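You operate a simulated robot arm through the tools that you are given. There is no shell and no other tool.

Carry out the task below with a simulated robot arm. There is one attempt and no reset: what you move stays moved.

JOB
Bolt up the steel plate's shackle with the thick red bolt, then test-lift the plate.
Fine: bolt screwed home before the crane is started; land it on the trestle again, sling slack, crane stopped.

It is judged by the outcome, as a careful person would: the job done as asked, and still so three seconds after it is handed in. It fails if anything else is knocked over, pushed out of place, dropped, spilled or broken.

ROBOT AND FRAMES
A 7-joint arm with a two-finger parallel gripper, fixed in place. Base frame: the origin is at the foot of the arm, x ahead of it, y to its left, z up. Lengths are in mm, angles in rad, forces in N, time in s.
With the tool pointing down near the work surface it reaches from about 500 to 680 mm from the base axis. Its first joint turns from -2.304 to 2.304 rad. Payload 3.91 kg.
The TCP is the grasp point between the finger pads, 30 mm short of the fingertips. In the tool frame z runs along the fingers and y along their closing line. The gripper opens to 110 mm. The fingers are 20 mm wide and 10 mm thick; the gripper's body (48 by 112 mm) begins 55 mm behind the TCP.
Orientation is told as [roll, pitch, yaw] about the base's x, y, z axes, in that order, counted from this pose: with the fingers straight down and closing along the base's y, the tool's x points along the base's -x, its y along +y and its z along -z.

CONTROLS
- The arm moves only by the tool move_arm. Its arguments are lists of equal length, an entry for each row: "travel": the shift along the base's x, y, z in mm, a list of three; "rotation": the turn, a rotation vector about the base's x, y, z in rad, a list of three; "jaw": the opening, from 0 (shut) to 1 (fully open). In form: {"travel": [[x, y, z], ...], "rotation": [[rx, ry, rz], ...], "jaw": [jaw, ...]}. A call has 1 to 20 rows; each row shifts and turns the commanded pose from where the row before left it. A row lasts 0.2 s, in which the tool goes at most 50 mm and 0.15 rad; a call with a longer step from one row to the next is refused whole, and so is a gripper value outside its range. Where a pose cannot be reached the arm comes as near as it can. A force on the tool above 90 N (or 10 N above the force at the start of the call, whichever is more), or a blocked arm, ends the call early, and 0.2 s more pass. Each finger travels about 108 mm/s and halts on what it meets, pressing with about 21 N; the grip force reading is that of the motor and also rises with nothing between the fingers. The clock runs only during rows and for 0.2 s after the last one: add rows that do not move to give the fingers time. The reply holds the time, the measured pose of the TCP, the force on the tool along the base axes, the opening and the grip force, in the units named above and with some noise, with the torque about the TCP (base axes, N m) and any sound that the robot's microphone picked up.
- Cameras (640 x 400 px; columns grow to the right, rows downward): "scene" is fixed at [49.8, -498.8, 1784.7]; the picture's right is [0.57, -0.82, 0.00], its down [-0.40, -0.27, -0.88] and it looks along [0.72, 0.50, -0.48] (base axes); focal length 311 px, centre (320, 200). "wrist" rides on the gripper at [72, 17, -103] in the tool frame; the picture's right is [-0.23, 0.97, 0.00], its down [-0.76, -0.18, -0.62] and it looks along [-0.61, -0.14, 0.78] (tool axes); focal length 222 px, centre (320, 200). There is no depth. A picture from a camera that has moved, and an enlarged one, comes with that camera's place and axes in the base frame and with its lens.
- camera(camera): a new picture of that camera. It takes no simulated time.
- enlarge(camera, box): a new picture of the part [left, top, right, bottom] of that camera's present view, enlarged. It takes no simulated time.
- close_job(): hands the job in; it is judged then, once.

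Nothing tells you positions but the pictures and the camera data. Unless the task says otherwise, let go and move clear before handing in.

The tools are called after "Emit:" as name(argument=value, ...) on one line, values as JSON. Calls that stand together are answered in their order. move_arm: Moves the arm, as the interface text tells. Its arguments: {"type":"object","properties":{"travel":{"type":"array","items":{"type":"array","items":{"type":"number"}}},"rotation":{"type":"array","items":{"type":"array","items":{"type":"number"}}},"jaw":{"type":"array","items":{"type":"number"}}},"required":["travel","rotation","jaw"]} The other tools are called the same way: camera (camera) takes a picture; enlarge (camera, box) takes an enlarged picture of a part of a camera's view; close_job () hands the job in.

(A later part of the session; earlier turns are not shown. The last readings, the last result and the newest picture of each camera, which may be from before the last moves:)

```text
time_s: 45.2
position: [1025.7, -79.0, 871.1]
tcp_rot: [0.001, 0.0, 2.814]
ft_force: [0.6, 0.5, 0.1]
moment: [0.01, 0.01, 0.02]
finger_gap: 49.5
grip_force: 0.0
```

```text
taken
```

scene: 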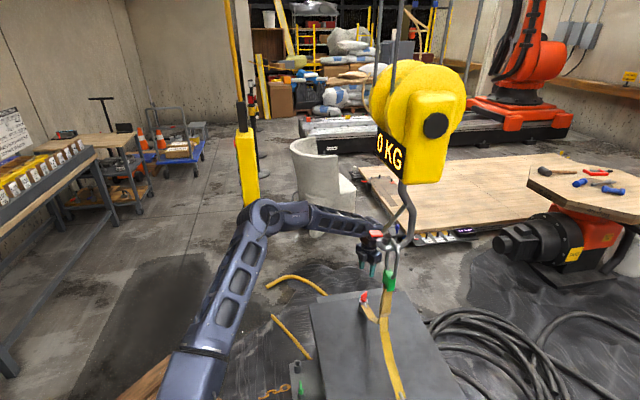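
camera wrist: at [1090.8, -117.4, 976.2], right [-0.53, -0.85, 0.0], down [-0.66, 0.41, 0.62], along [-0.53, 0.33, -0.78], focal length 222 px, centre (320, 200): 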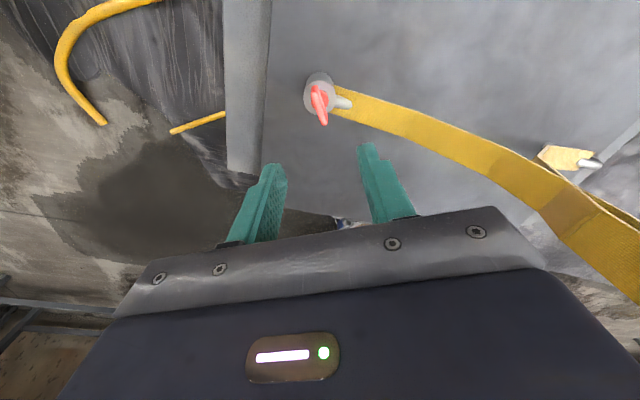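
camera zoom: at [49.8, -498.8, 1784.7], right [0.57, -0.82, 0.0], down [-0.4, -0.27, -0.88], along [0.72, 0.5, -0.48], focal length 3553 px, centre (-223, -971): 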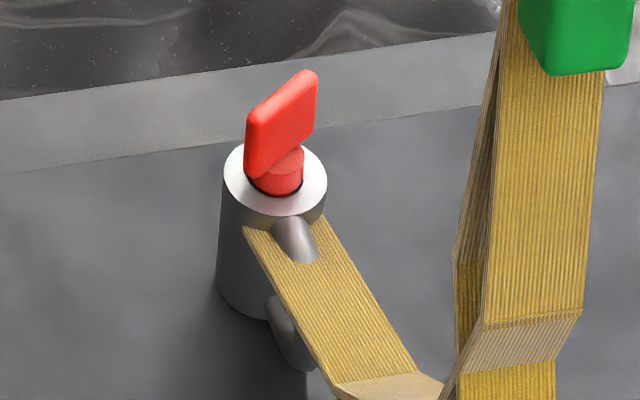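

The bolt sits cleanly home. Now I'll unwind the wrist in place before moving to inspect the crane pendant.

Emit:
move_arm(travel=[[0, 0, 0], [0, 0, 0], [0, 0, 0], [0, 0, 0], [0, 0, 0], [0, 0, 0], [0, 0, 0], [0, 0, 0], [0, 0, 0], [0, 0, 0], [0, 0, 0], [0, 0, 0], [0, 0, 0], [0, 0, 0], [0, 0, 0], [0, 0, 0], [0, 0, 0], [0, 0, 0], [0, 0, 0], [0, 0, 0]], rotation=[[0, 0, 0.15], [0, 0, 0.15], [0, 0, 0.15], [0, 0, 0.15], [0, 0, 0.15], [0, 0, 0.15], [0, 0, 0.15], [0, 0, 0.15], [0, 0, 0.15], [0, 0, 0.15], [0, 0, 0.15], [0, 0, 0.15], [0, 0, 0.15], [0, 0, 0.15], [0, 0, 0.15], [0, 0, 0.15], [0, 0, 0.15], [0, 0, 0.15], [0, 0, 0.15], [0, 0, 0.15]], jaw=[0.45, 0.45, 0.45, 0.45, 0.45, 0.45, 0.45, 0.45, 0.45, 0.45, 0.45, 0.45, 0.45, 0.45, 0.45, 0.45, 0.45, 0.45, 0.45, 0.45])

Emit:
camera(camera="scene")

```text
time_s: 49.4
position: [1026.2, -76.0, 871.5]
tcp_rot: [0.0, -0.001, -0.468]
ft_force: [-0.6, 0.5, -0.4]
moment: [-0.02, -0.04, -0.01]
finger_gap: 49.8
grip_force: 0.0
```

```text
taken
```

scene: 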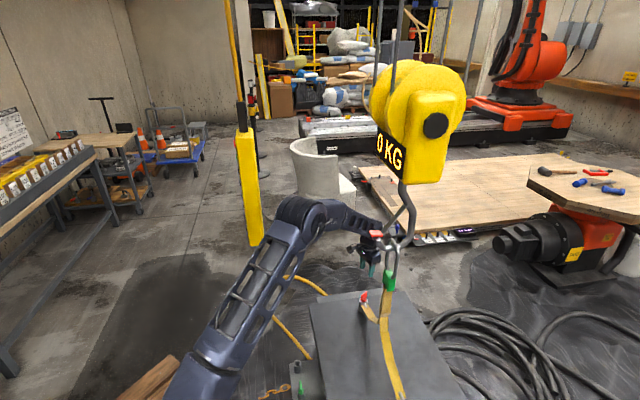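

Retracting from the plate toward the robot side at height, then I'll look at the pendant.

Emit:
move_arm(travel=[[-30, 10, 15], [-40, 16, 18], [-40, 16, 18], [-40, 16, 18], [-40, 16, 18], [-40, 16, 18], [-40, 16, 18], [-40, 18, 18], [-40, 20, 18], [-40, 25, 18], [-40, 25, 18], [-36, 25, 18], [0, 30, 30], [0, 30, 30]], rotation=[[0, 0, 0], [0, 0, 0.05], [0, 0, 0.05], [0, 0, 0.05], [0, 0, 0.05], [0, 0, 0.05], [0, 0, 0.05], [0, 0, 0.05], [0, 0, 0.06], [0, 0, 0.06], [0, 0, 0], [0, 0, 0], [0, 0, 0], [0, 0, 0]], jaw=[0.45, 0.45, 0.45, 0.45, 0.45, 0.45, 0.45, 0.45, 0.45, 0.45, 0.45, 0.45, 0.45, 0.45])

Emit:
camera(camera="wrist")

Emit:
camera(camera="scene")

```text
refused: row 10 steps farther than a row can; nothing moved
```

```text
taken
camera wrist: at [970.7, -29.4, 976.4], right [0.64, 0.77, 0.0], down [0.6, -0.5, 0.62], along [0.48, -0.4, -0.78], focal length 222 px, centre (320, 200)
```

wrist: 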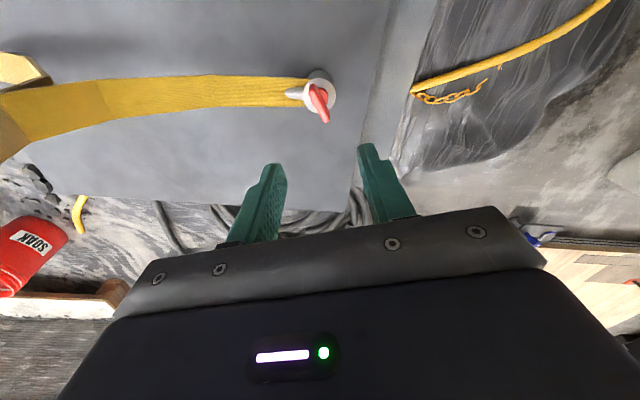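

```text
taken
```

scene: 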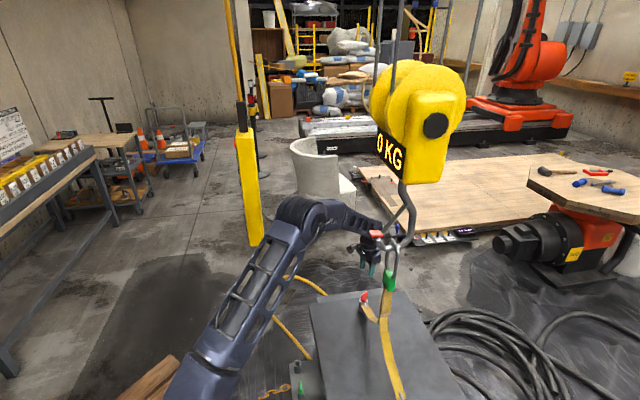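

One row was slightly too long and nothing moved; resending with shorter steps.

Emit:
move_arm(travel=[[-30, 10, 15], [-38, 16, 17], [-38, 16, 17], [-38, 16, 17], [-38, 16, 17], [-38, 16, 17], [-38, 16, 17], [-38, 16, 17], [-38, 18, 17], [-38, 20, 17], [-38, 20, 17], [-36, 22, 18], [0, 30, 30], [0, 30, 30]], rotation=[[0, 0, 0], [0, 0, 0.05], [0, 0, 0.05], [0, 0, 0.05], [0, 0, 0.05], [0, 0, 0.05], [0, 0, 0.05], [0, 0, 0.05], [0, 0, 0.06], [0, 0, 0.06], [0, 0, 0], [0, 0, 0], [0, 0, 0], [0, 0, 0]], jaw=[0.45, 0.45, 0.45, 0.45, 0.45, 0.45, 0.45, 0.45, 0.45, 0.45, 0.45, 0.45, 0.45, 0.45])

Emit:
camera(camera="wrist")

Emit:
camera(camera="scene")

```text
time_s: 52.4
position: [578.7, 183.8, 1135.9]
tcp_rot: [-0.001, 0.0, 0.0]
ft_force: [-0.1, 0.3, -0.5]
moment: [0.0, 0.01, -0.01]
finger_gap: 50.0
grip_force: 0.0
```

```text
taken
camera wrist: at [507.9, 201.4, 1239.6], right [0.23, 0.97, 0.0], down [0.76, -0.18, 0.62], along [0.61, -0.14, -0.78], focal length 222 px, centre (320, 200)
```

wrist: 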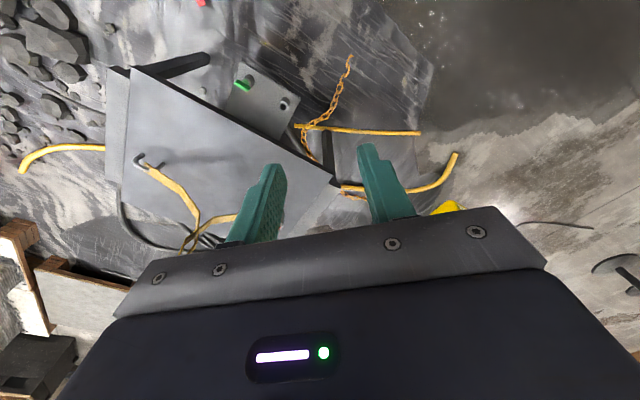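

```text
taken
```

scene: 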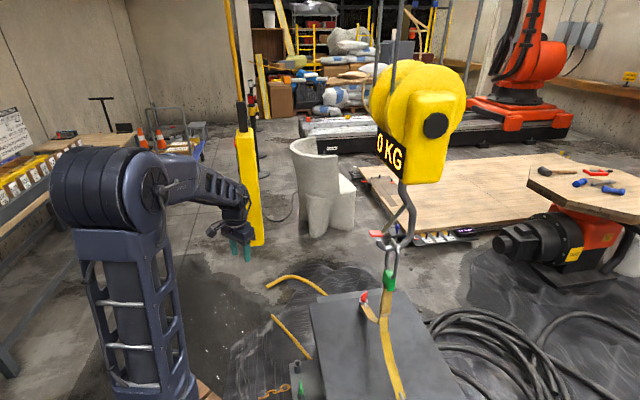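

Now moving to the pendant's button side and tilting the tool so the wrist camera looks horizontally at its face.

Emit:
move_arm(travel=[[0, 32, 10], [0, 32, 10], [0, 32, 10], [0, 32, 10], [0, 32, 10], [0, 32, 10], [0, 32, 10], [0, 32, 10], [0, 32, 10], [0, 32, 10]], rotation=[[0, 0, -0.118], [0, 0, -0.118], [0, 0, -0.118], [0, 0, -0.117], [-0.0681, -0.1337, 0], [-0.0681, -0.1337, 0], [-0.0681, -0.1337, 0], [-0.0681, -0.1337, 0], [-0.0681, -0.1337, 0], [-0.0681, -0.1337, 0]], jaw=[0.45, 0.45, 0.45, 0.45, 0.45, 0.45, 0.45, 0.45, 0.45, 0.45])

Emit:
camera(camera="wrist")

Emit:
camera(camera="scene")

```text
time_s: 54.6
position: [580.6, 503.0, 1236.5]
tcp_rot: [0.006, -0.9, -0.476]
ft_force: [0.2, -0.4, 0.1]
moment: [0.04, 0.03, 0.01]
finger_gap: 49.5
grip_force: 0.1
```

```text
taken
camera wrist: at [478.1, 576.0, 1244.8], right [0.57, 0.8, 0.18], down [-0.1, -0.15, 0.98], along [0.82, -0.58, -0.01], focal length 222 px, centre (320, 200)
```

wrist: 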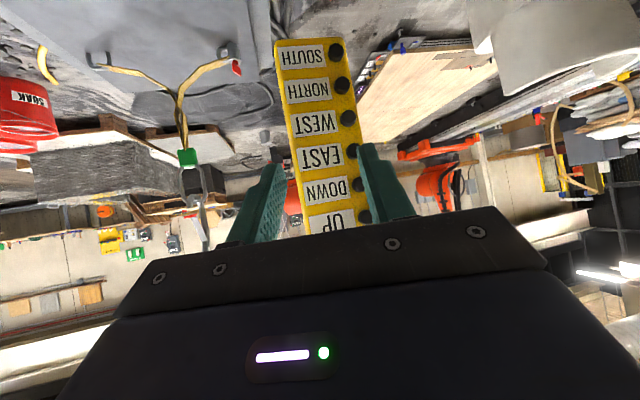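

```text
taken
```

scene: 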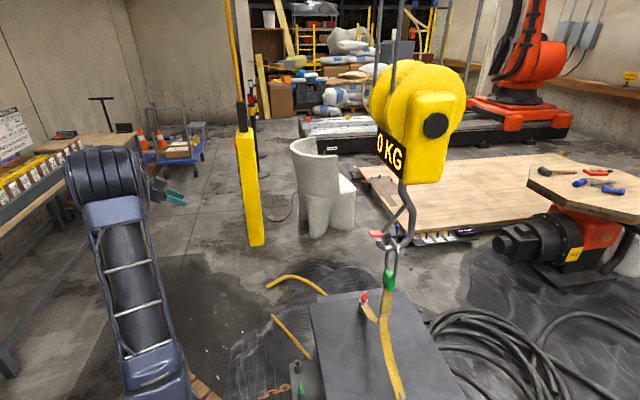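

A clear (upside-down) view of the button face. Zooming in, then raising to see what's above UP.

Emit:
enlarge(camera="wrist", box=[240, 20, 400, 240])

Emit:
move_arm(travel=[[0, 0, 40], [0, 0, 40], [0, 0, 40], [0, 0, 40], [0, 0, 40]], rotation=[[0, 0, 0], [0, 0, 0], [0, 0, 0], [0, 0, 0], [0, 0, 0]], jaw=[0.45, 0.45, 0.45, 0.45, 0.45])

Emit:
camera(camera="wrist")

Emit:
enlarge(camera="wrist", box=[240, 20, 400, 240])

```text
1.82 times, centred on (320, 130) of wrist
camera zoom: at [478.1, 576.0, 1244.8], right [0.57, 0.8, 0.18], down [-0.1, -0.15, 0.98], along [0.82, -0.58, -0.01], focal length 404 px, centre (320, 327)
```

zoom: 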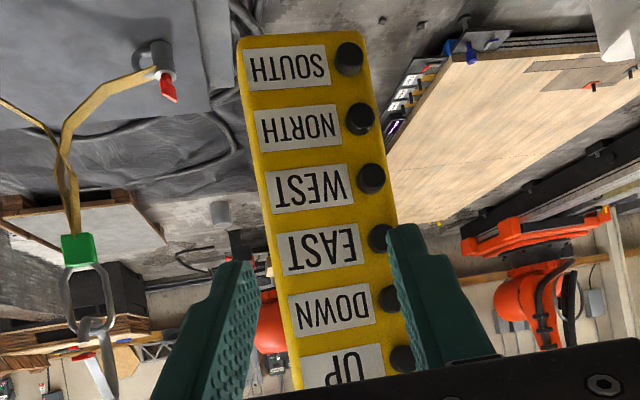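

```text
time_s: 55.8
position: [581.4, 504.1, 1435.3]
tcp_rot: [0.0, -0.901, -0.471]
ft_force: [0.1, -0.2, -0.1]
moment: [0.01, 0.02, 0.0]
finger_gap: 49.4
grip_force: 0.1
```

```text
taken
camera wrist: at [477.6, 577.1, 1443.9], right [0.57, 0.8, 0.18], down [-0.09, -0.15, 0.98], along [0.82, -0.58, -0.01], focal length 222 px, centre (320, 200)
```

wrist: 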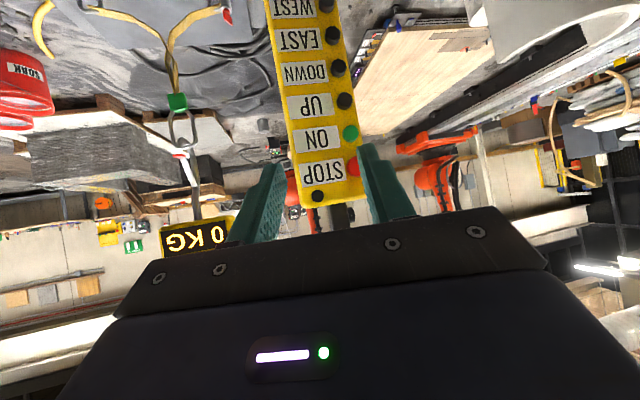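

```text
1.82 times, centred on (320, 130) of wrist
camera zoom: at [477.6, 577.1, 1443.9], right [0.57, 0.8, 0.18], down [-0.09, -0.15, 0.98], along [0.82, -0.58, -0.01], focal length 404 px, centre (320, 327)
```

zoom: 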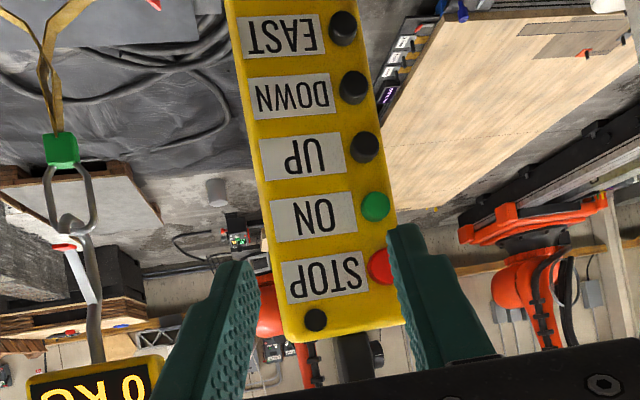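

The pendant carries, top to bottom: STOP (red), ON (green), UP, DOWN, EAST, WEST, NORTH, SOUTH. Zooming the scene view on it to triangulate the buttons.

Emit:
enlarge(camera="scene", box=[210, 100, 290, 260])

Emit:
enlarge(camera="wrist", box=[270, 80, 390, 220])

```text
2.50 times, centred on (250, 180) of scene
camera zoom: at [49.8, -498.8, 1784.7], right [0.57, -0.82, 0.0], down [-0.4, -0.27, -0.88], along [0.72, 0.5, -0.48], focal length 777 px, centre (495, 250)
```

zoom: 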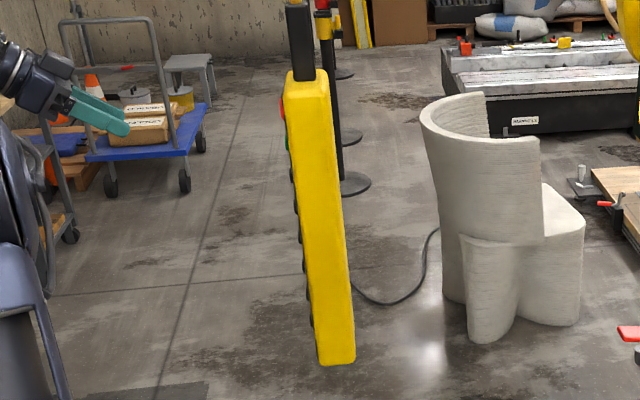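

```text
2.86 times, centred on (330, 150) of wrist
camera zoom: at [477.6, 577.1, 1443.9], right [0.57, 0.8, 0.18], down [-0.09, -0.15, 0.98], along [0.82, -0.58, -0.01], focal length 635 px, centre (291, 343)
```

zoom: 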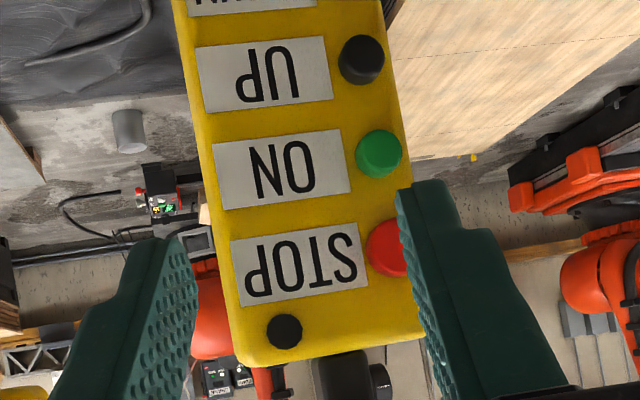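

Buttons are spaced ~55 mm; ON is near z≈1334, UP ≈1279, DOWN ≈1224, STOP ≈1389, with the face looking toward (−x, +y). I'll swing the tool round to face it squarely, fingers closed, at a standoff of about 200 mm.

Emit:
move_arm(travel=[[10, 10, -13], [10, 10, -13], [10, 10, -13], [12, 12, -14], [12, 12, -14], [12, 12, -14], [12, 12, -14]], rotation=[[0, 0, -0.105], [0, 0, -0.105], [0, 0, -0.104], [-0.0884, -0.0884, 0], [-0.0884, -0.0884, 0], [-0.0884, -0.0884, 0], [-0.0884, -0.0884, 0]], jaw=[0.3, 0.15, 0, 0, 0, 0, 0])

Emit:
camera(camera="wrist")

Emit:
camera(camera="scene")

```text
time_s: 57.4
position: [658.5, 582.2, 1340.7]
tcp_rot: [0.018, -1.401, -0.805]
ft_force: [0.1, -0.3, 1.1]
moment: [0.05, 0.06, 0.02]
finger_gap: 0.0
grip_force: 21.5
```

```text
taken
camera wrist: at [590.9, 675.0, 1288.3], right [0.71, 0.66, 0.23], down [-0.47, 0.22, 0.86], along [0.52, -0.72, 0.47], focal length 222 px, centre (320, 200)
```

wrist: 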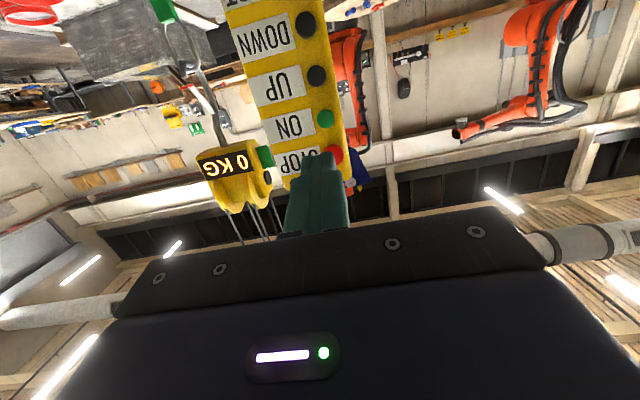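

```text
taken
```

scene: 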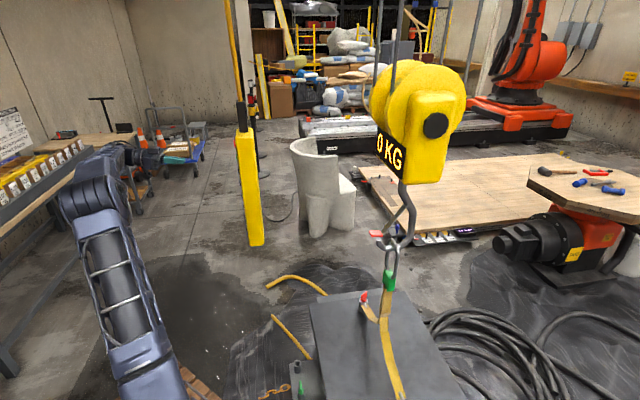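

Tool is square to the pendant face, fingertips in line with the ON/STOP area. Zooming for precise button positions.

Emit:
enlarge(camera="wrist", box=[230, 0, 390, 200])

Emit:
enlarge(camera="scene", box=[200, 90, 280, 170])

```text
2.00 times, centred on (310, 100) of wrist
camera zoom: at [590.9, 675.0, 1288.3], right [0.71, 0.66, 0.23], down [-0.47, 0.22, 0.86], along [0.52, -0.72, 0.47], focal length 444 px, centre (340, 400)
```

zoom: 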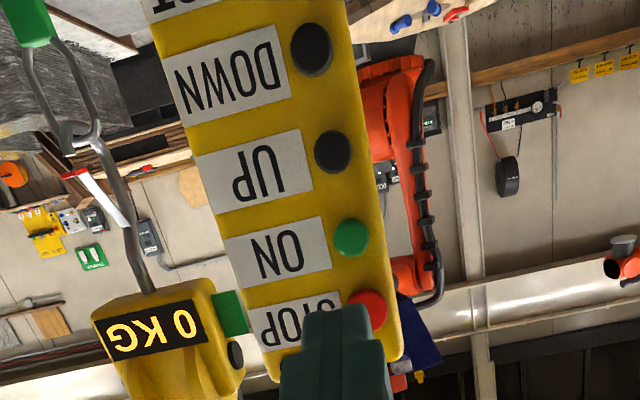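

```text
5.00 times, centred on (240, 130) of scene
camera zoom: at [49.8, -498.8, 1784.7], right [0.57, -0.82, 0.0], down [-0.4, -0.27, -0.88], along [0.72, 0.5, -0.48], focal length 1554 px, centre (720, 550)
```

zoom: 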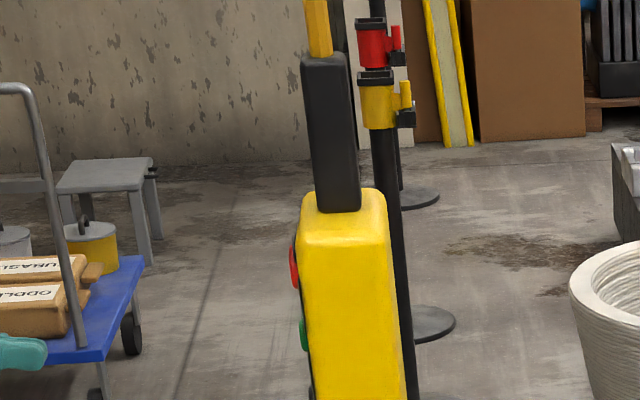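

Buttons triangulated: ON [822, 420, 1340], UP [822, 420, 1283], DOWN [821, 421, 1228], STOP ≈ [822, 421, 1395]. The fingertips are in line with ON, 200 mm away; approaching to ~20 mm.

Emit:
move_arm(travel=[[31, -31, 0.5], [32, -32, 0.5], [32, -32, 0.5], [20, -20, 0.5], [12, -12, 0.5]], rotation=[[0, 0, 0], [0, 0, 0], [0, 0, 0], [0, 0, 0], [0, 0, 0]], jaw=[0, 0, 0, 0, 0])

Emit:
camera(camera="wrist")

Emit:
enlarge(camera="wrist", box=[250, 80, 410, 200])

Emit:
enlarge(camera="scene", box=[190, 90, 290, 190])

```text
time_s: 58.6
position: [786.0, 455.0, 1343.1]
tcp_rot: [0.009, -1.4, -0.793]
ft_force: [-0.1, 0.7, 0.0]
moment: [0.0, 0.02, 0.0]
finger_gap: 0.0
grip_force: 20.6
```

```text
taken
camera wrist: at [718.4, 547.9, 1290.0], right [0.71, 0.66, 0.23], down [-0.47, 0.22, 0.86], along [0.52, -0.72, 0.46], focal length 222 px, centre (320, 200)
```

wrist: 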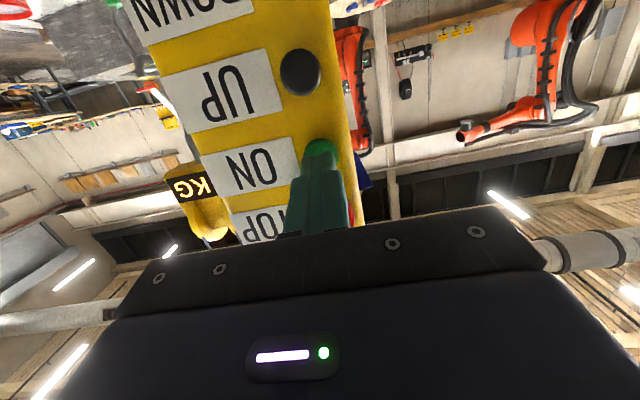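

```text
3.33 times, centred on (330, 140) of wrist
camera zoom: at [718.4, 547.9, 1290.0], right [0.71, 0.66, 0.23], down [-0.47, 0.22, 0.86], along [0.52, -0.72, 0.46], focal length 740 px, centre (287, 400)
```

zoom: 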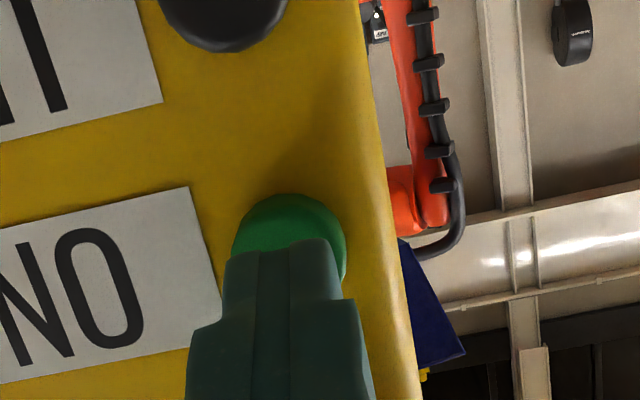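

```text
4.00 times, centred on (240, 140) of scene
camera zoom: at [49.8, -498.8, 1784.7], right [0.57, -0.82, 0.0], down [-0.4, -0.27, -0.88], along [0.72, 0.5, -0.48], focal length 1243 px, centre (640, 440)
```

zoom: 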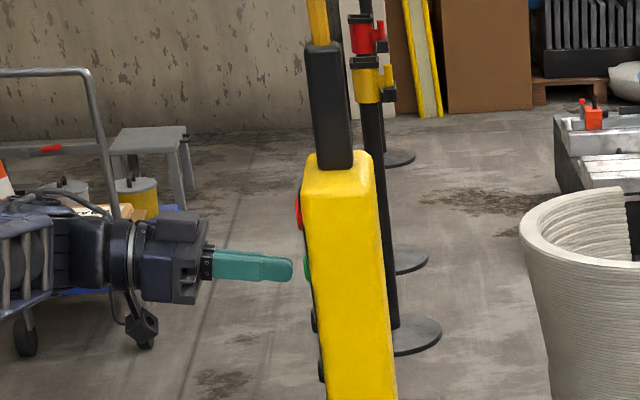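

Fingertips are right in front of ON. Creeping in and watching force and sound.

Emit:
move_arm(travel=[[4.2, -4.2, 0.5], [4.2, -4.2, 0.5], [2.1, -2.1, 0], [1.4, -1.4, 0]], rotation=[[0, 0, 0], [0, 0, 0], [0, 0, 0], [0, 0, 0]], jaw=[0, 0, 0, 0])

Emit:
enlarge(camera="wrist", box=[250, 80, 410, 200])

Emit:
enlarge(camera="scene", box=[190, 90, 290, 190])

```text
time_s: 59.6
position: [796.8, 444.5, 1343.6]
tcp_rot: [0.009, -1.399, -0.793]
ft_force: [-3.8, 6.8, 1.6]
moment: [-0.06, -0.03, 0.07]
finger_gap: 0.0
grip_force: 20.7
heard: click
```

```text
3.33 times, centred on (330, 140) of wrist
camera zoom: at [729.0, 536.9, 1291.3], right [0.71, 0.66, 0.23], down [-0.47, 0.21, 0.86], along [0.52, -0.72, 0.46], focal length 740 px, centre (287, 400)
```

zoom: 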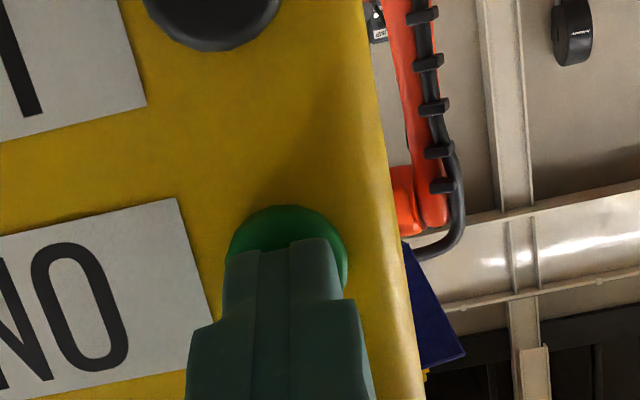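

```text
4.00 times, centred on (240, 140) of scene
camera zoom: at [49.8, -498.8, 1784.7], right [0.57, -0.82, 0.0], down [-0.4, -0.27, -0.88], along [0.72, 0.5, -0.48], focal length 1243 px, centre (640, 440)
```

zoom: 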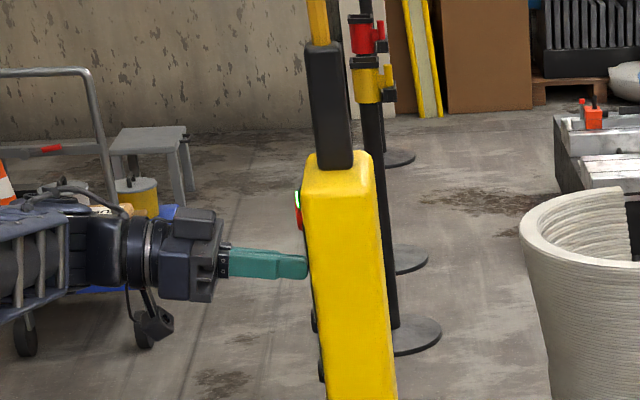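

Click — ON is pressed (a green lamp lit above STOP) and the pendant is rigid. Backing off, then moving down 56 mm to UP.

Emit:
move_arm(travel=[[-7, 7, 0], [-7, 7, 0], [0, 0, -28], [0, 0, -28.2], [0, 0, 0]], rotation=[[0, 0, 0], [0, 0, 0], [0, 0, 0], [0, 0, 0], [0, 0, 0]], jaw=[0, 0, 0, 0, 0])

Emit:
camera(camera="scene")

Emit:
camera(camera="wrist")

Emit:
enlarge(camera="scene", box=[190, 90, 290, 190])

Emit:
enlarge(camera="scene", box=[340, 240, 440, 340])

```text
time_s: 60.8
position: [782.8, 455.8, 1288.0]
tcp_rot: [0.009, -1.401, -0.796]
ft_force: [0.2, 0.5, 0.0]
moment: [0.0, -0.01, 0.0]
finger_gap: 0.0
grip_force: 20.8
```

```text
taken
```

scene: 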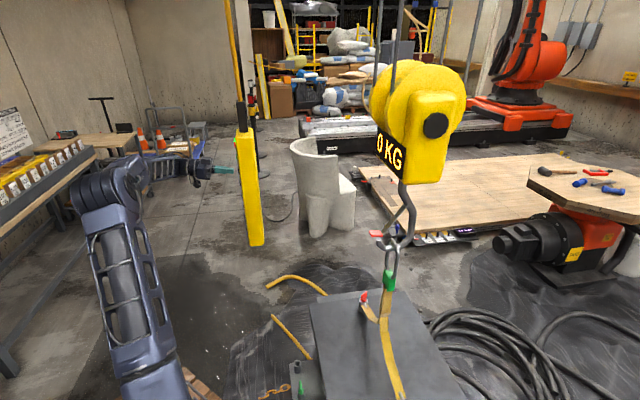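

```text
taken
camera wrist: at [714.8, 549.8, 1234.3], right [0.72, 0.66, 0.23], down [-0.47, 0.22, 0.86], along [0.52, -0.72, 0.46], focal length 222 px, centre (320, 200)
```

wrist: 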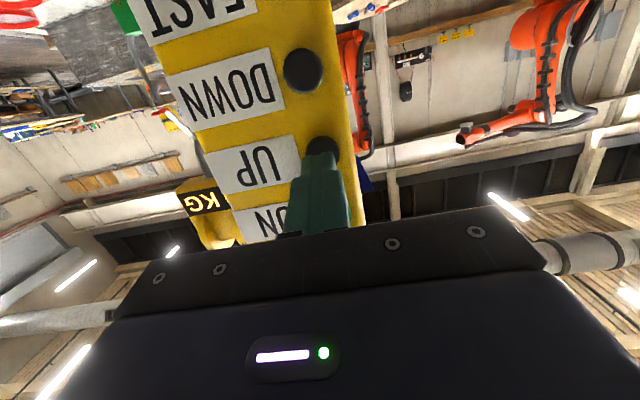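

```text
4.00 times, centred on (240, 140) of scene
camera zoom: at [49.8, -498.8, 1784.7], right [0.57, -0.82, 0.0], down [-0.4, -0.27, -0.88], along [0.72, 0.5, -0.48], focal length 1243 px, centre (640, 440)
```

zoom: 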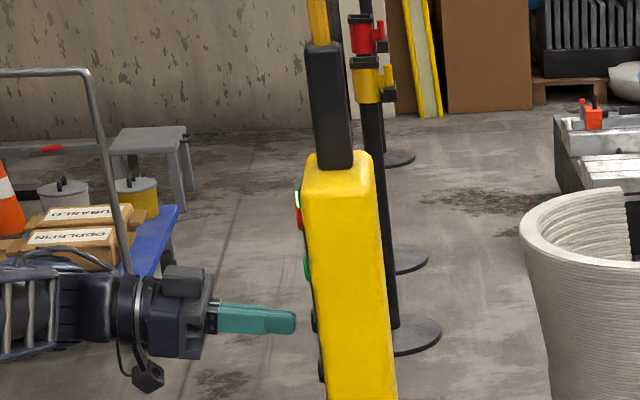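

```text
4.00 times, centred on (390, 290) of scene
camera zoom: at [49.8, -498.8, 1784.7], right [0.57, -0.82, 0.0], down [-0.4, -0.27, -0.88], along [0.72, 0.5, -0.48], focal length 1243 px, centre (40, -160)
```

zoom: 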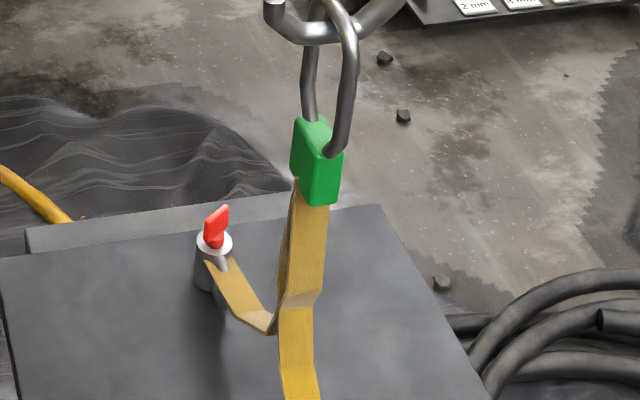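

Crane is ON, reading still 0 KG with the sling slack. Giving UP a brief press to see the crane's response.

Emit:
move_arm(travel=[[7, -7, 0], [5, -5, 0], [2.2, -2.2, 0], [0, 0, 0], [0, 0, 0]], rotation=[[0, 0, 0], [0, 0, 0], [0, 0, 0], [0, 0, 0], [0, 0, 0]], jaw=[0, 0, 0, 0, 0])

Emit:
enlarge(camera="scene", box=[320, 40, 520, 400])

Emit:
enlarge(camera="scene", box=[340, 240, 440, 340])

```text
time_s: 62.0
position: [797.1, 442.4, 1287.8]
tcp_rot: [0.011, -1.4, -0.793]
ft_force: [-10.2, 5.8, 0.4]
moment: [0.01, -0.06, -0.06]
finger_gap: 0.0
grip_force: 20.9
heard: click
```

```text
1.11 times, centred on (420, 220) of scene
camera zoom: at [49.8, -498.8, 1784.7], right [0.57, -0.82, 0.0], down [-0.4, -0.27, -0.88], along [0.72, 0.5, -0.48], focal length 345 px, centre (209, 178)
```

zoom: 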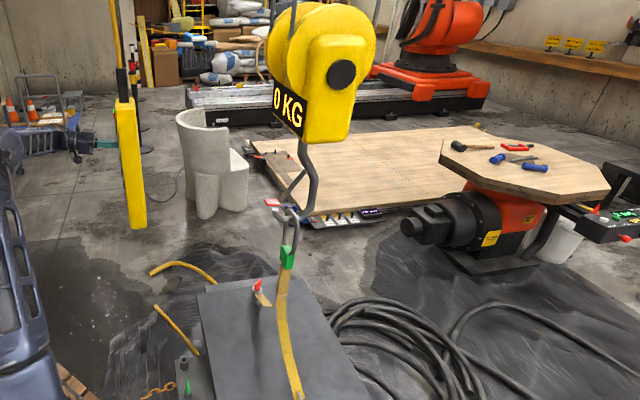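

```text
4.00 times, centred on (390, 290) of scene
camera zoom: at [49.8, -498.8, 1784.7], right [0.57, -0.82, 0.0], down [-0.4, -0.27, -0.88], along [0.72, 0.5, -0.48], focal length 1243 px, centre (40, -160)
```

zoom: 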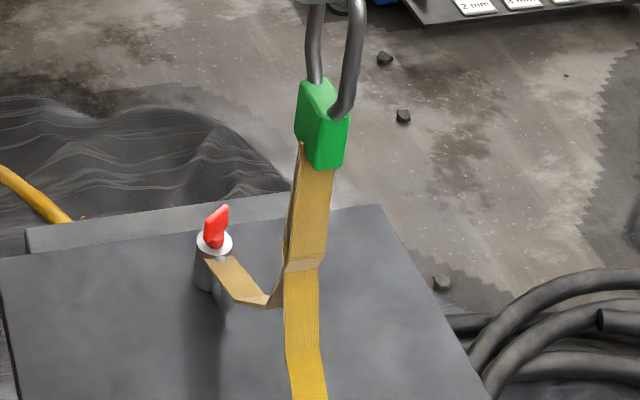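

UP is hold-to-run: the hook rises (~41 mm so far) and the sling is taking up. Holding UP for another second.

Emit:
move_arm(travel=[[0, 0, 0], [0, 0, 0], [0, 0, 0], [0, 0, 0]], rotation=[[0, 0, 0], [0, 0, 0], [0, 0, 0], [0, 0, 0]], jaw=[0, 0, 0, 0])

Emit:
camera(camera="scene")

Emit:
enlarge(camera="scene", box=[340, 240, 440, 340])

```text
time_s: 63.0
position: [798.1, 443.9, 1287.1]
tcp_rot: [0.011, -1.399, -0.795]
ft_force: [-9.7, 7.4, -0.6]
moment: [-0.04, -0.04, -0.08]
finger_gap: 0.1
grip_force: 21.4
```

```text
taken
```

scene: 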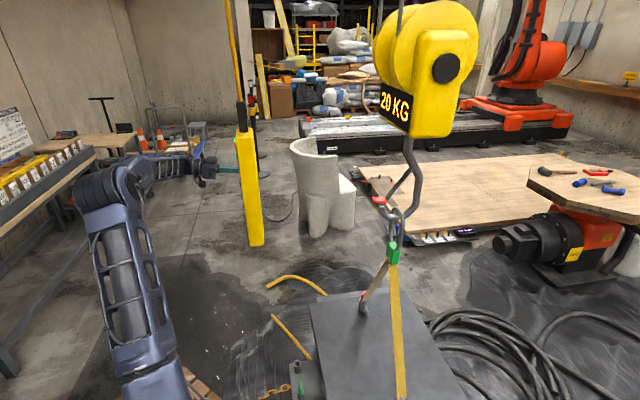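

```text
4.00 times, centred on (390, 290) of scene
camera zoom: at [49.8, -498.8, 1784.7], right [0.57, -0.82, 0.0], down [-0.4, -0.27, -0.88], along [0.72, 0.5, -0.48], focal length 1243 px, centre (40, -160)
```

zoom: 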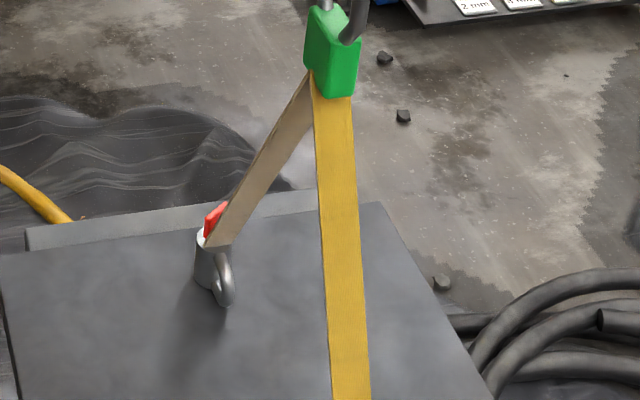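

The sling is taut and the load cell reads 20 KG. Holding UP a little longer to lift the plate clear of the trestle.

Emit:
move_arm(travel=[[0, 0, 0], [0, 0, 0]], rotation=[[0, 0, 0], [0, 0, 0]], jaw=[0, 0])

Emit:
camera(camera="scene")

Emit:
enlarge(camera="scene", box=[280, 240, 480, 400])

```text
time_s: 63.6
position: [797.0, 443.2, 1287.9]
tcp_rot: [0.01, -1.4, -0.794]
ft_force: [-10.5, 8.9, 0.3]
moment: [-0.05, -0.03, -0.02]
finger_gap: 0.0
grip_force: 21.5
```

```text
taken
```

scene: 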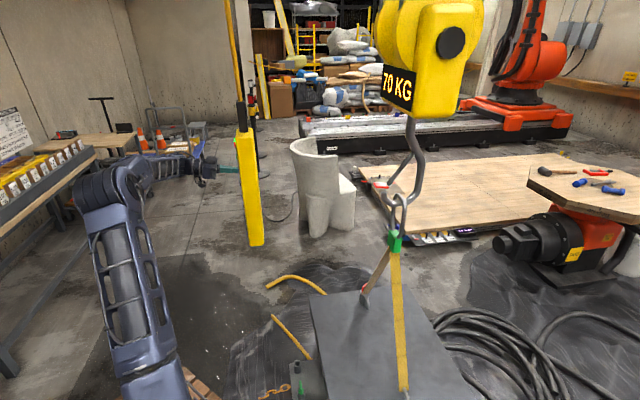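

```text
2.50 times, centred on (380, 320) of scene
camera zoom: at [49.8, -498.8, 1784.7], right [0.57, -0.82, 0.0], down [-0.4, -0.27, -0.88], along [0.72, 0.5, -0.48], focal length 777 px, centre (170, -100)
```

zoom: 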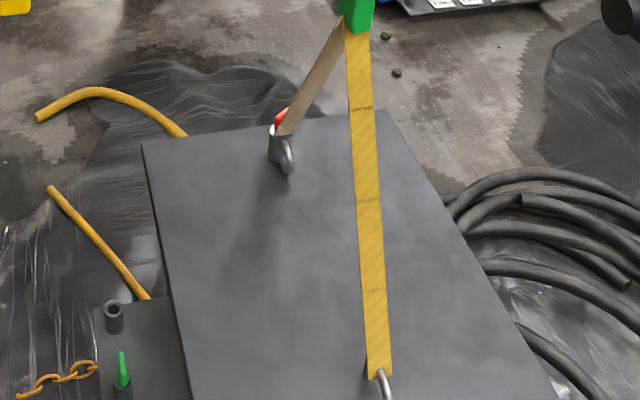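

The plate is off the trestle and reads 70 KG. A short touch more of height, then I'll release UP and check it hangs steady.

Emit:
move_arm(travel=[[0, 0, 0], [-7, 7, 0], [-7, 7, 0], [0, 0, 0], [0, 0, 0]], rotation=[[0, 0, 0], [0, 0, 0], [0, 0, 0], [0, 0, 0], [0, 0, 0]], jaw=[0, 0, 0, 0, 0])

Emit:
camera(camera="scene")

Emit:
enlarge(camera="scene", box=[280, 240, 480, 400])

```text
time_s: 64.8
position: [783.7, 456.7, 1287.7]
tcp_rot: [0.007, -1.401, -0.795]
ft_force: [0.1, -1.5, 0.0]
moment: [0.01, -0.01, -0.03]
finger_gap: 0.0
grip_force: 21.0
```

```text
taken
```

scene: 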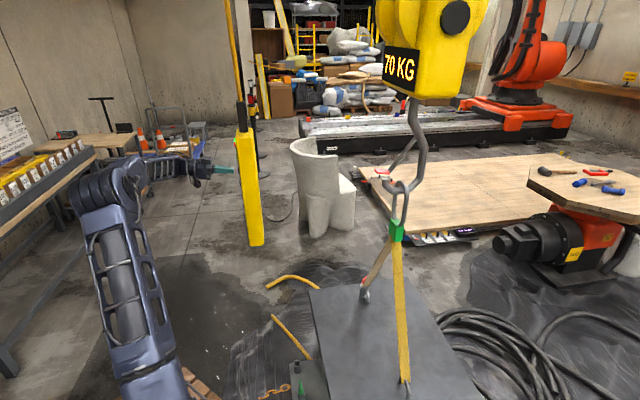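

```text
2.50 times, centred on (380, 320) of scene
camera zoom: at [49.8, -498.8, 1784.7], right [0.57, -0.82, 0.0], down [-0.4, -0.27, -0.88], along [0.72, 0.5, -0.48], focal length 777 px, centre (170, -100)
```

zoom: 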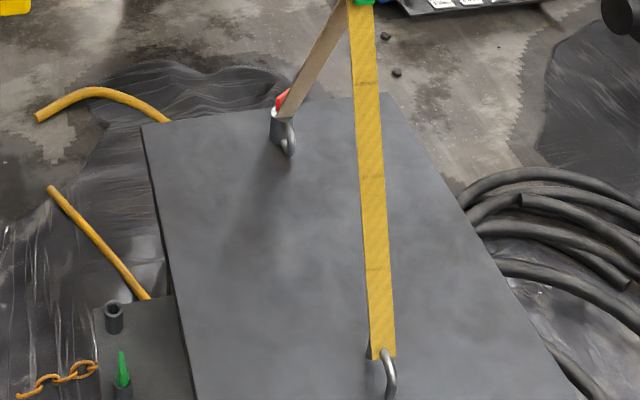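

The plate hangs level at 70 KG, well clear. Waiting a second to confirm it's steady with the button released.

Emit:
move_arm(travel=[[0, 0, 0], [0, 0, 0], [0, 0, 0], [0, 0, 0], [0, 0, 0], [0, 0, 0]], rotation=[[0, 0, 0], [0, 0, 0], [0, 0, 0], [0, 0, 0], [0, 0, 0], [0, 0, 0]], jaw=[0, 0, 0, 0, 0, 0])

Emit:
enlarge(camera="scene", box=[280, 240, 480, 400])

Emit:
camera(camera="wrist")

```text
time_s: 66.2
position: [782.8, 457.0, 1288.2]
tcp_rot: [0.007, -1.402, -0.793]
ft_force: [0.6, -0.2, -0.4]
moment: [0.0, -0.03, -0.02]
finger_gap: 0.0
grip_force: 20.6
```

```text
2.50 times, centred on (380, 320) of scene
camera zoom: at [49.8, -498.8, 1784.7], right [0.57, -0.82, 0.0], down [-0.4, -0.27, -0.88], along [0.72, 0.5, -0.48], focal length 777 px, centre (170, -100)
```

zoom: 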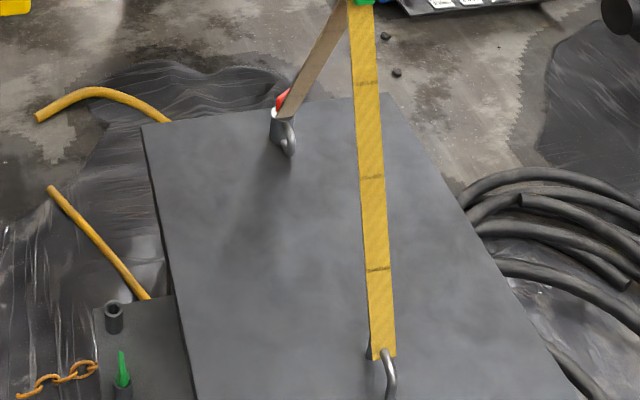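

```text
taken
camera wrist: at [715.8, 550.0, 1234.7], right [0.72, 0.66, 0.23], down [-0.47, 0.22, 0.86], along [0.52, -0.72, 0.46], focal length 222 px, centre (320, 200)
```

wrist: 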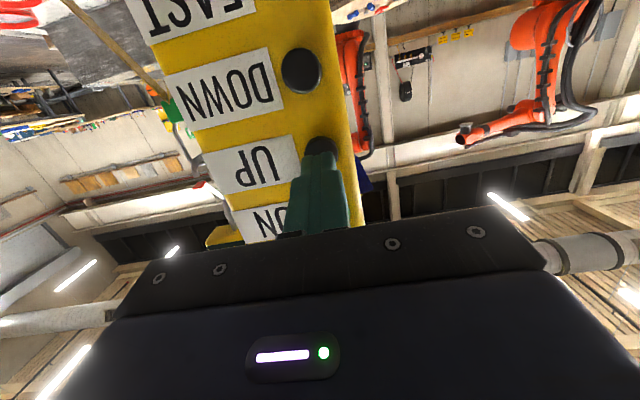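

Steady. Now moving to DOWN and lowering in short, controlled presses.

Emit:
move_arm(travel=[[0, 0, -28], [0, 0, -27.8], [0, 0, 0], [7, -7, 0], [5, -5, 0], [2.2, -2.2, 0], [0, 0, 0], [-7, 7, 0], [-7, 7, 0]], rotation=[[0, 0, 0], [0, 0, 0], [0, 0, 0], [0, 0, 0], [0, 0, 0], [0, 0, 0], [0, 0, 0], [0, 0, 0], [0, 0, 0]], jaw=[0, 0, 0, 0, 0, 0, 0, 0, 0])

Emit:
camera(camera="scene")

Emit:
enlarge(camera="scene", box=[280, 240, 480, 400])

```text
time_s: 68.2
position: [785.2, 456.7, 1231.7]
tcp_rot: [0.007, -1.398, -0.794]
ft_force: [0.4, 0.2, -0.2]
moment: [0.0, -0.03, 0.02]
finger_gap: 0.0
grip_force: 20.9
heard: click
```

```text
taken
```

scene: 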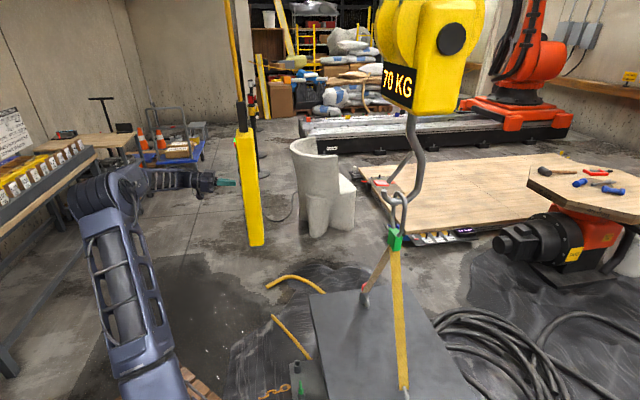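

```text
2.50 times, centred on (380, 320) of scene
camera zoom: at [49.8, -498.8, 1784.7], right [0.57, -0.82, 0.0], down [-0.4, -0.27, -0.88], along [0.72, 0.5, -0.48], focal length 777 px, centre (170, -100)
```

zoom: 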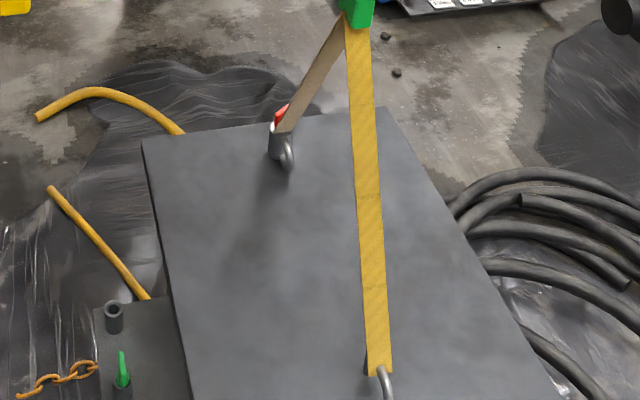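

Lowered about 40 mm, still level. Another short press.

Emit:
move_arm(travel=[[7, -7, 0], [5, -5, 0], [2.2, -2.2, 0], [-7, 7, 0], [-7.2, 7.2, 0]], rotation=[[0, 0, 0], [0, 0, 0], [0, 0, 0], [0, 0, 0], [0, 0, 0]], jaw=[0, 0, 0, 0, 0])

Emit:
camera(camera="scene")

Emit:
enlarge(camera="scene", box=[280, 240, 480, 400])

```text
time_s: 69.4
position: [782.9, 457.9, 1232.2]
tcp_rot: [0.009, -1.4, -0.794]
ft_force: [0.7, -0.7, 0.4]
moment: [0.01, 0.0, 0.01]
finger_gap: 0.0
grip_force: 20.7
heard: click
```

```text
taken
```

scene: 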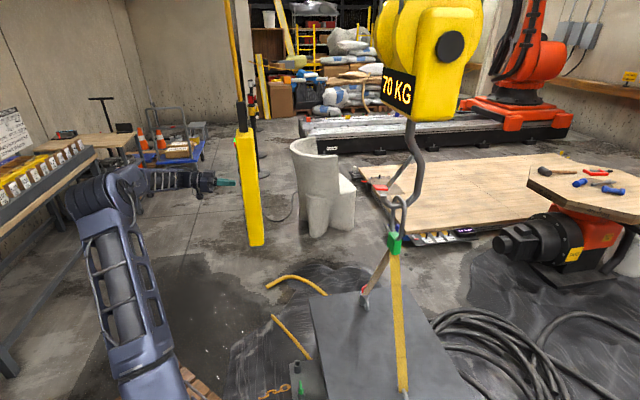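

```text
2.50 times, centred on (380, 320) of scene
camera zoom: at [49.8, -498.8, 1784.7], right [0.57, -0.82, 0.0], down [-0.4, -0.27, -0.88], along [0.72, 0.5, -0.48], focal length 777 px, centre (170, -100)
```

zoom: 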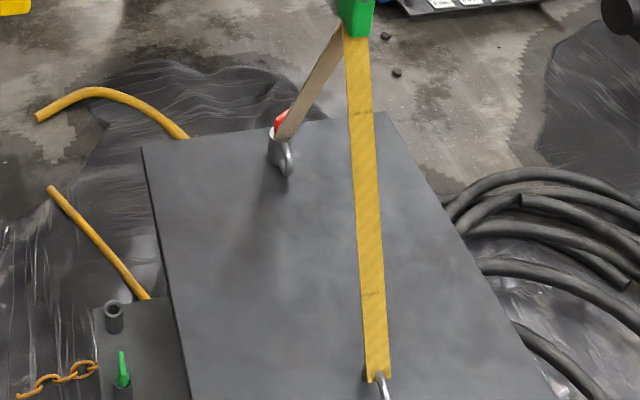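

About 35 mm remains to the trestle. Two more short presses.

Emit:
move_arm(travel=[[7, -7, 0], [5, -5, 0], [2.2, -2.2, 0], [-7, 7, 0], [-7.2, 7.2, 0], [0, 0, 0]], rotation=[[0, 0, 0], [0, 0, 0], [0, 0, 0], [0, 0, 0], [0, 0, 0], [0, 0, 0]], jaw=[0, 0, 0, 0, 0, 0])

Emit:
enlarge(camera="scene", box=[280, 240, 480, 400])

Emit:
enlarge(camera="scene", box=[350, 0, 490, 120])

```text
time_s: 70.8
position: [783.7, 456.3, 1231.9]
tcp_rot: [0.008, -1.4, -0.795]
ft_force: [-0.1, 0.0, 0.5]
moment: [0.02, -0.01, 0.03]
finger_gap: 0.0
grip_force: 20.3
heard: click
```

```text
2.50 times, centred on (380, 320) of scene
camera zoom: at [49.8, -498.8, 1784.7], right [0.57, -0.82, 0.0], down [-0.4, -0.27, -0.88], along [0.72, 0.5, -0.48], focal length 777 px, centre (170, -100)
```

zoom: 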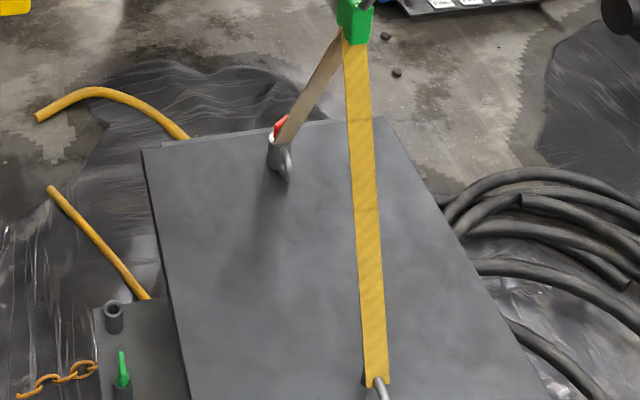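

```text
3.33 times, centred on (420, 60) of scene
camera zoom: at [49.8, -498.8, 1784.7], right [0.57, -0.82, 0.0], down [-0.4, -0.27, -0.88], along [0.72, 0.5, -0.48], focal length 1036 px, centre (-13, 667)
```

zoom: 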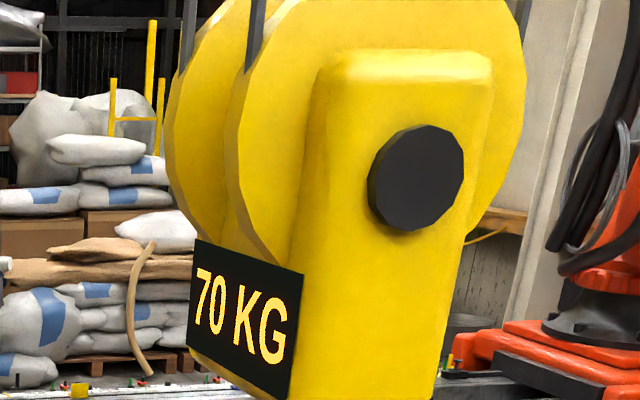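

Emit:
move_arm(travel=[[7, -7, 0], [5, -5, 0], [2.2, -2.2, 0], [0, 0, 0], [-7, 7, 0], [-7.2, 7.2, 0], [0, 0, 0]], rotation=[[0, 0, 0], [0, 0, 0], [0, 0, 0], [0, 0, 0], [0, 0, 0], [0, 0, 0], [0, 0, 0]], jaw=[0, 0, 0, 0, 0, 0, 0])

Emit:
enlarge(camera="scene", box=[280, 240, 480, 400])

Emit:
camera(camera="scene")

```text
time_s: 72.4
position: [782.8, 455.3, 1232.7]
tcp_rot: [0.01, -1.4, -0.794]
ft_force: [0.7, 0.0, -0.4]
moment: [-0.02, -0.03, 0.01]
finger_gap: 0.0
grip_force: 20.7
heard: click
```

```text
2.50 times, centred on (380, 320) of scene
camera zoom: at [49.8, -498.8, 1784.7], right [0.57, -0.82, 0.0], down [-0.4, -0.27, -0.88], along [0.72, 0.5, -0.48], focal length 777 px, centre (170, -100)
```

zoom: 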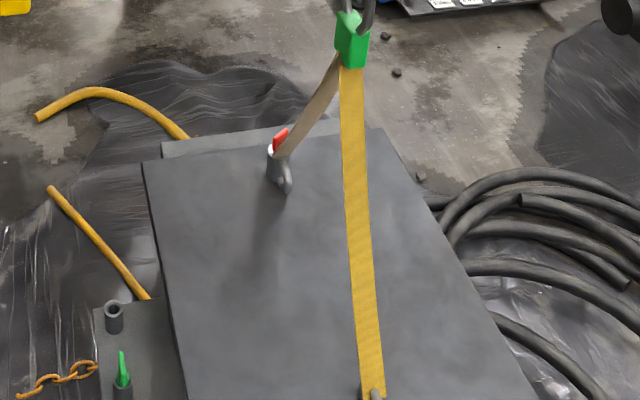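

```text
taken
```

scene: 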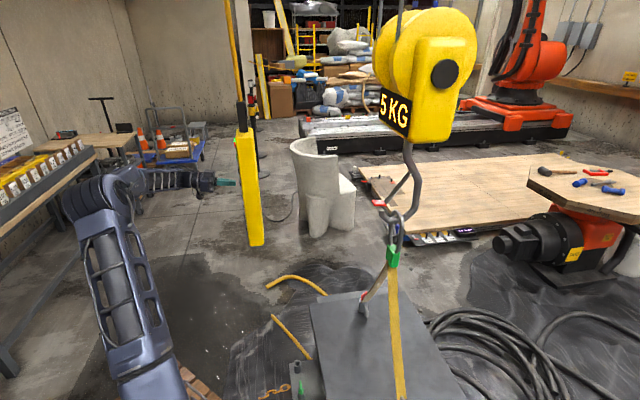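

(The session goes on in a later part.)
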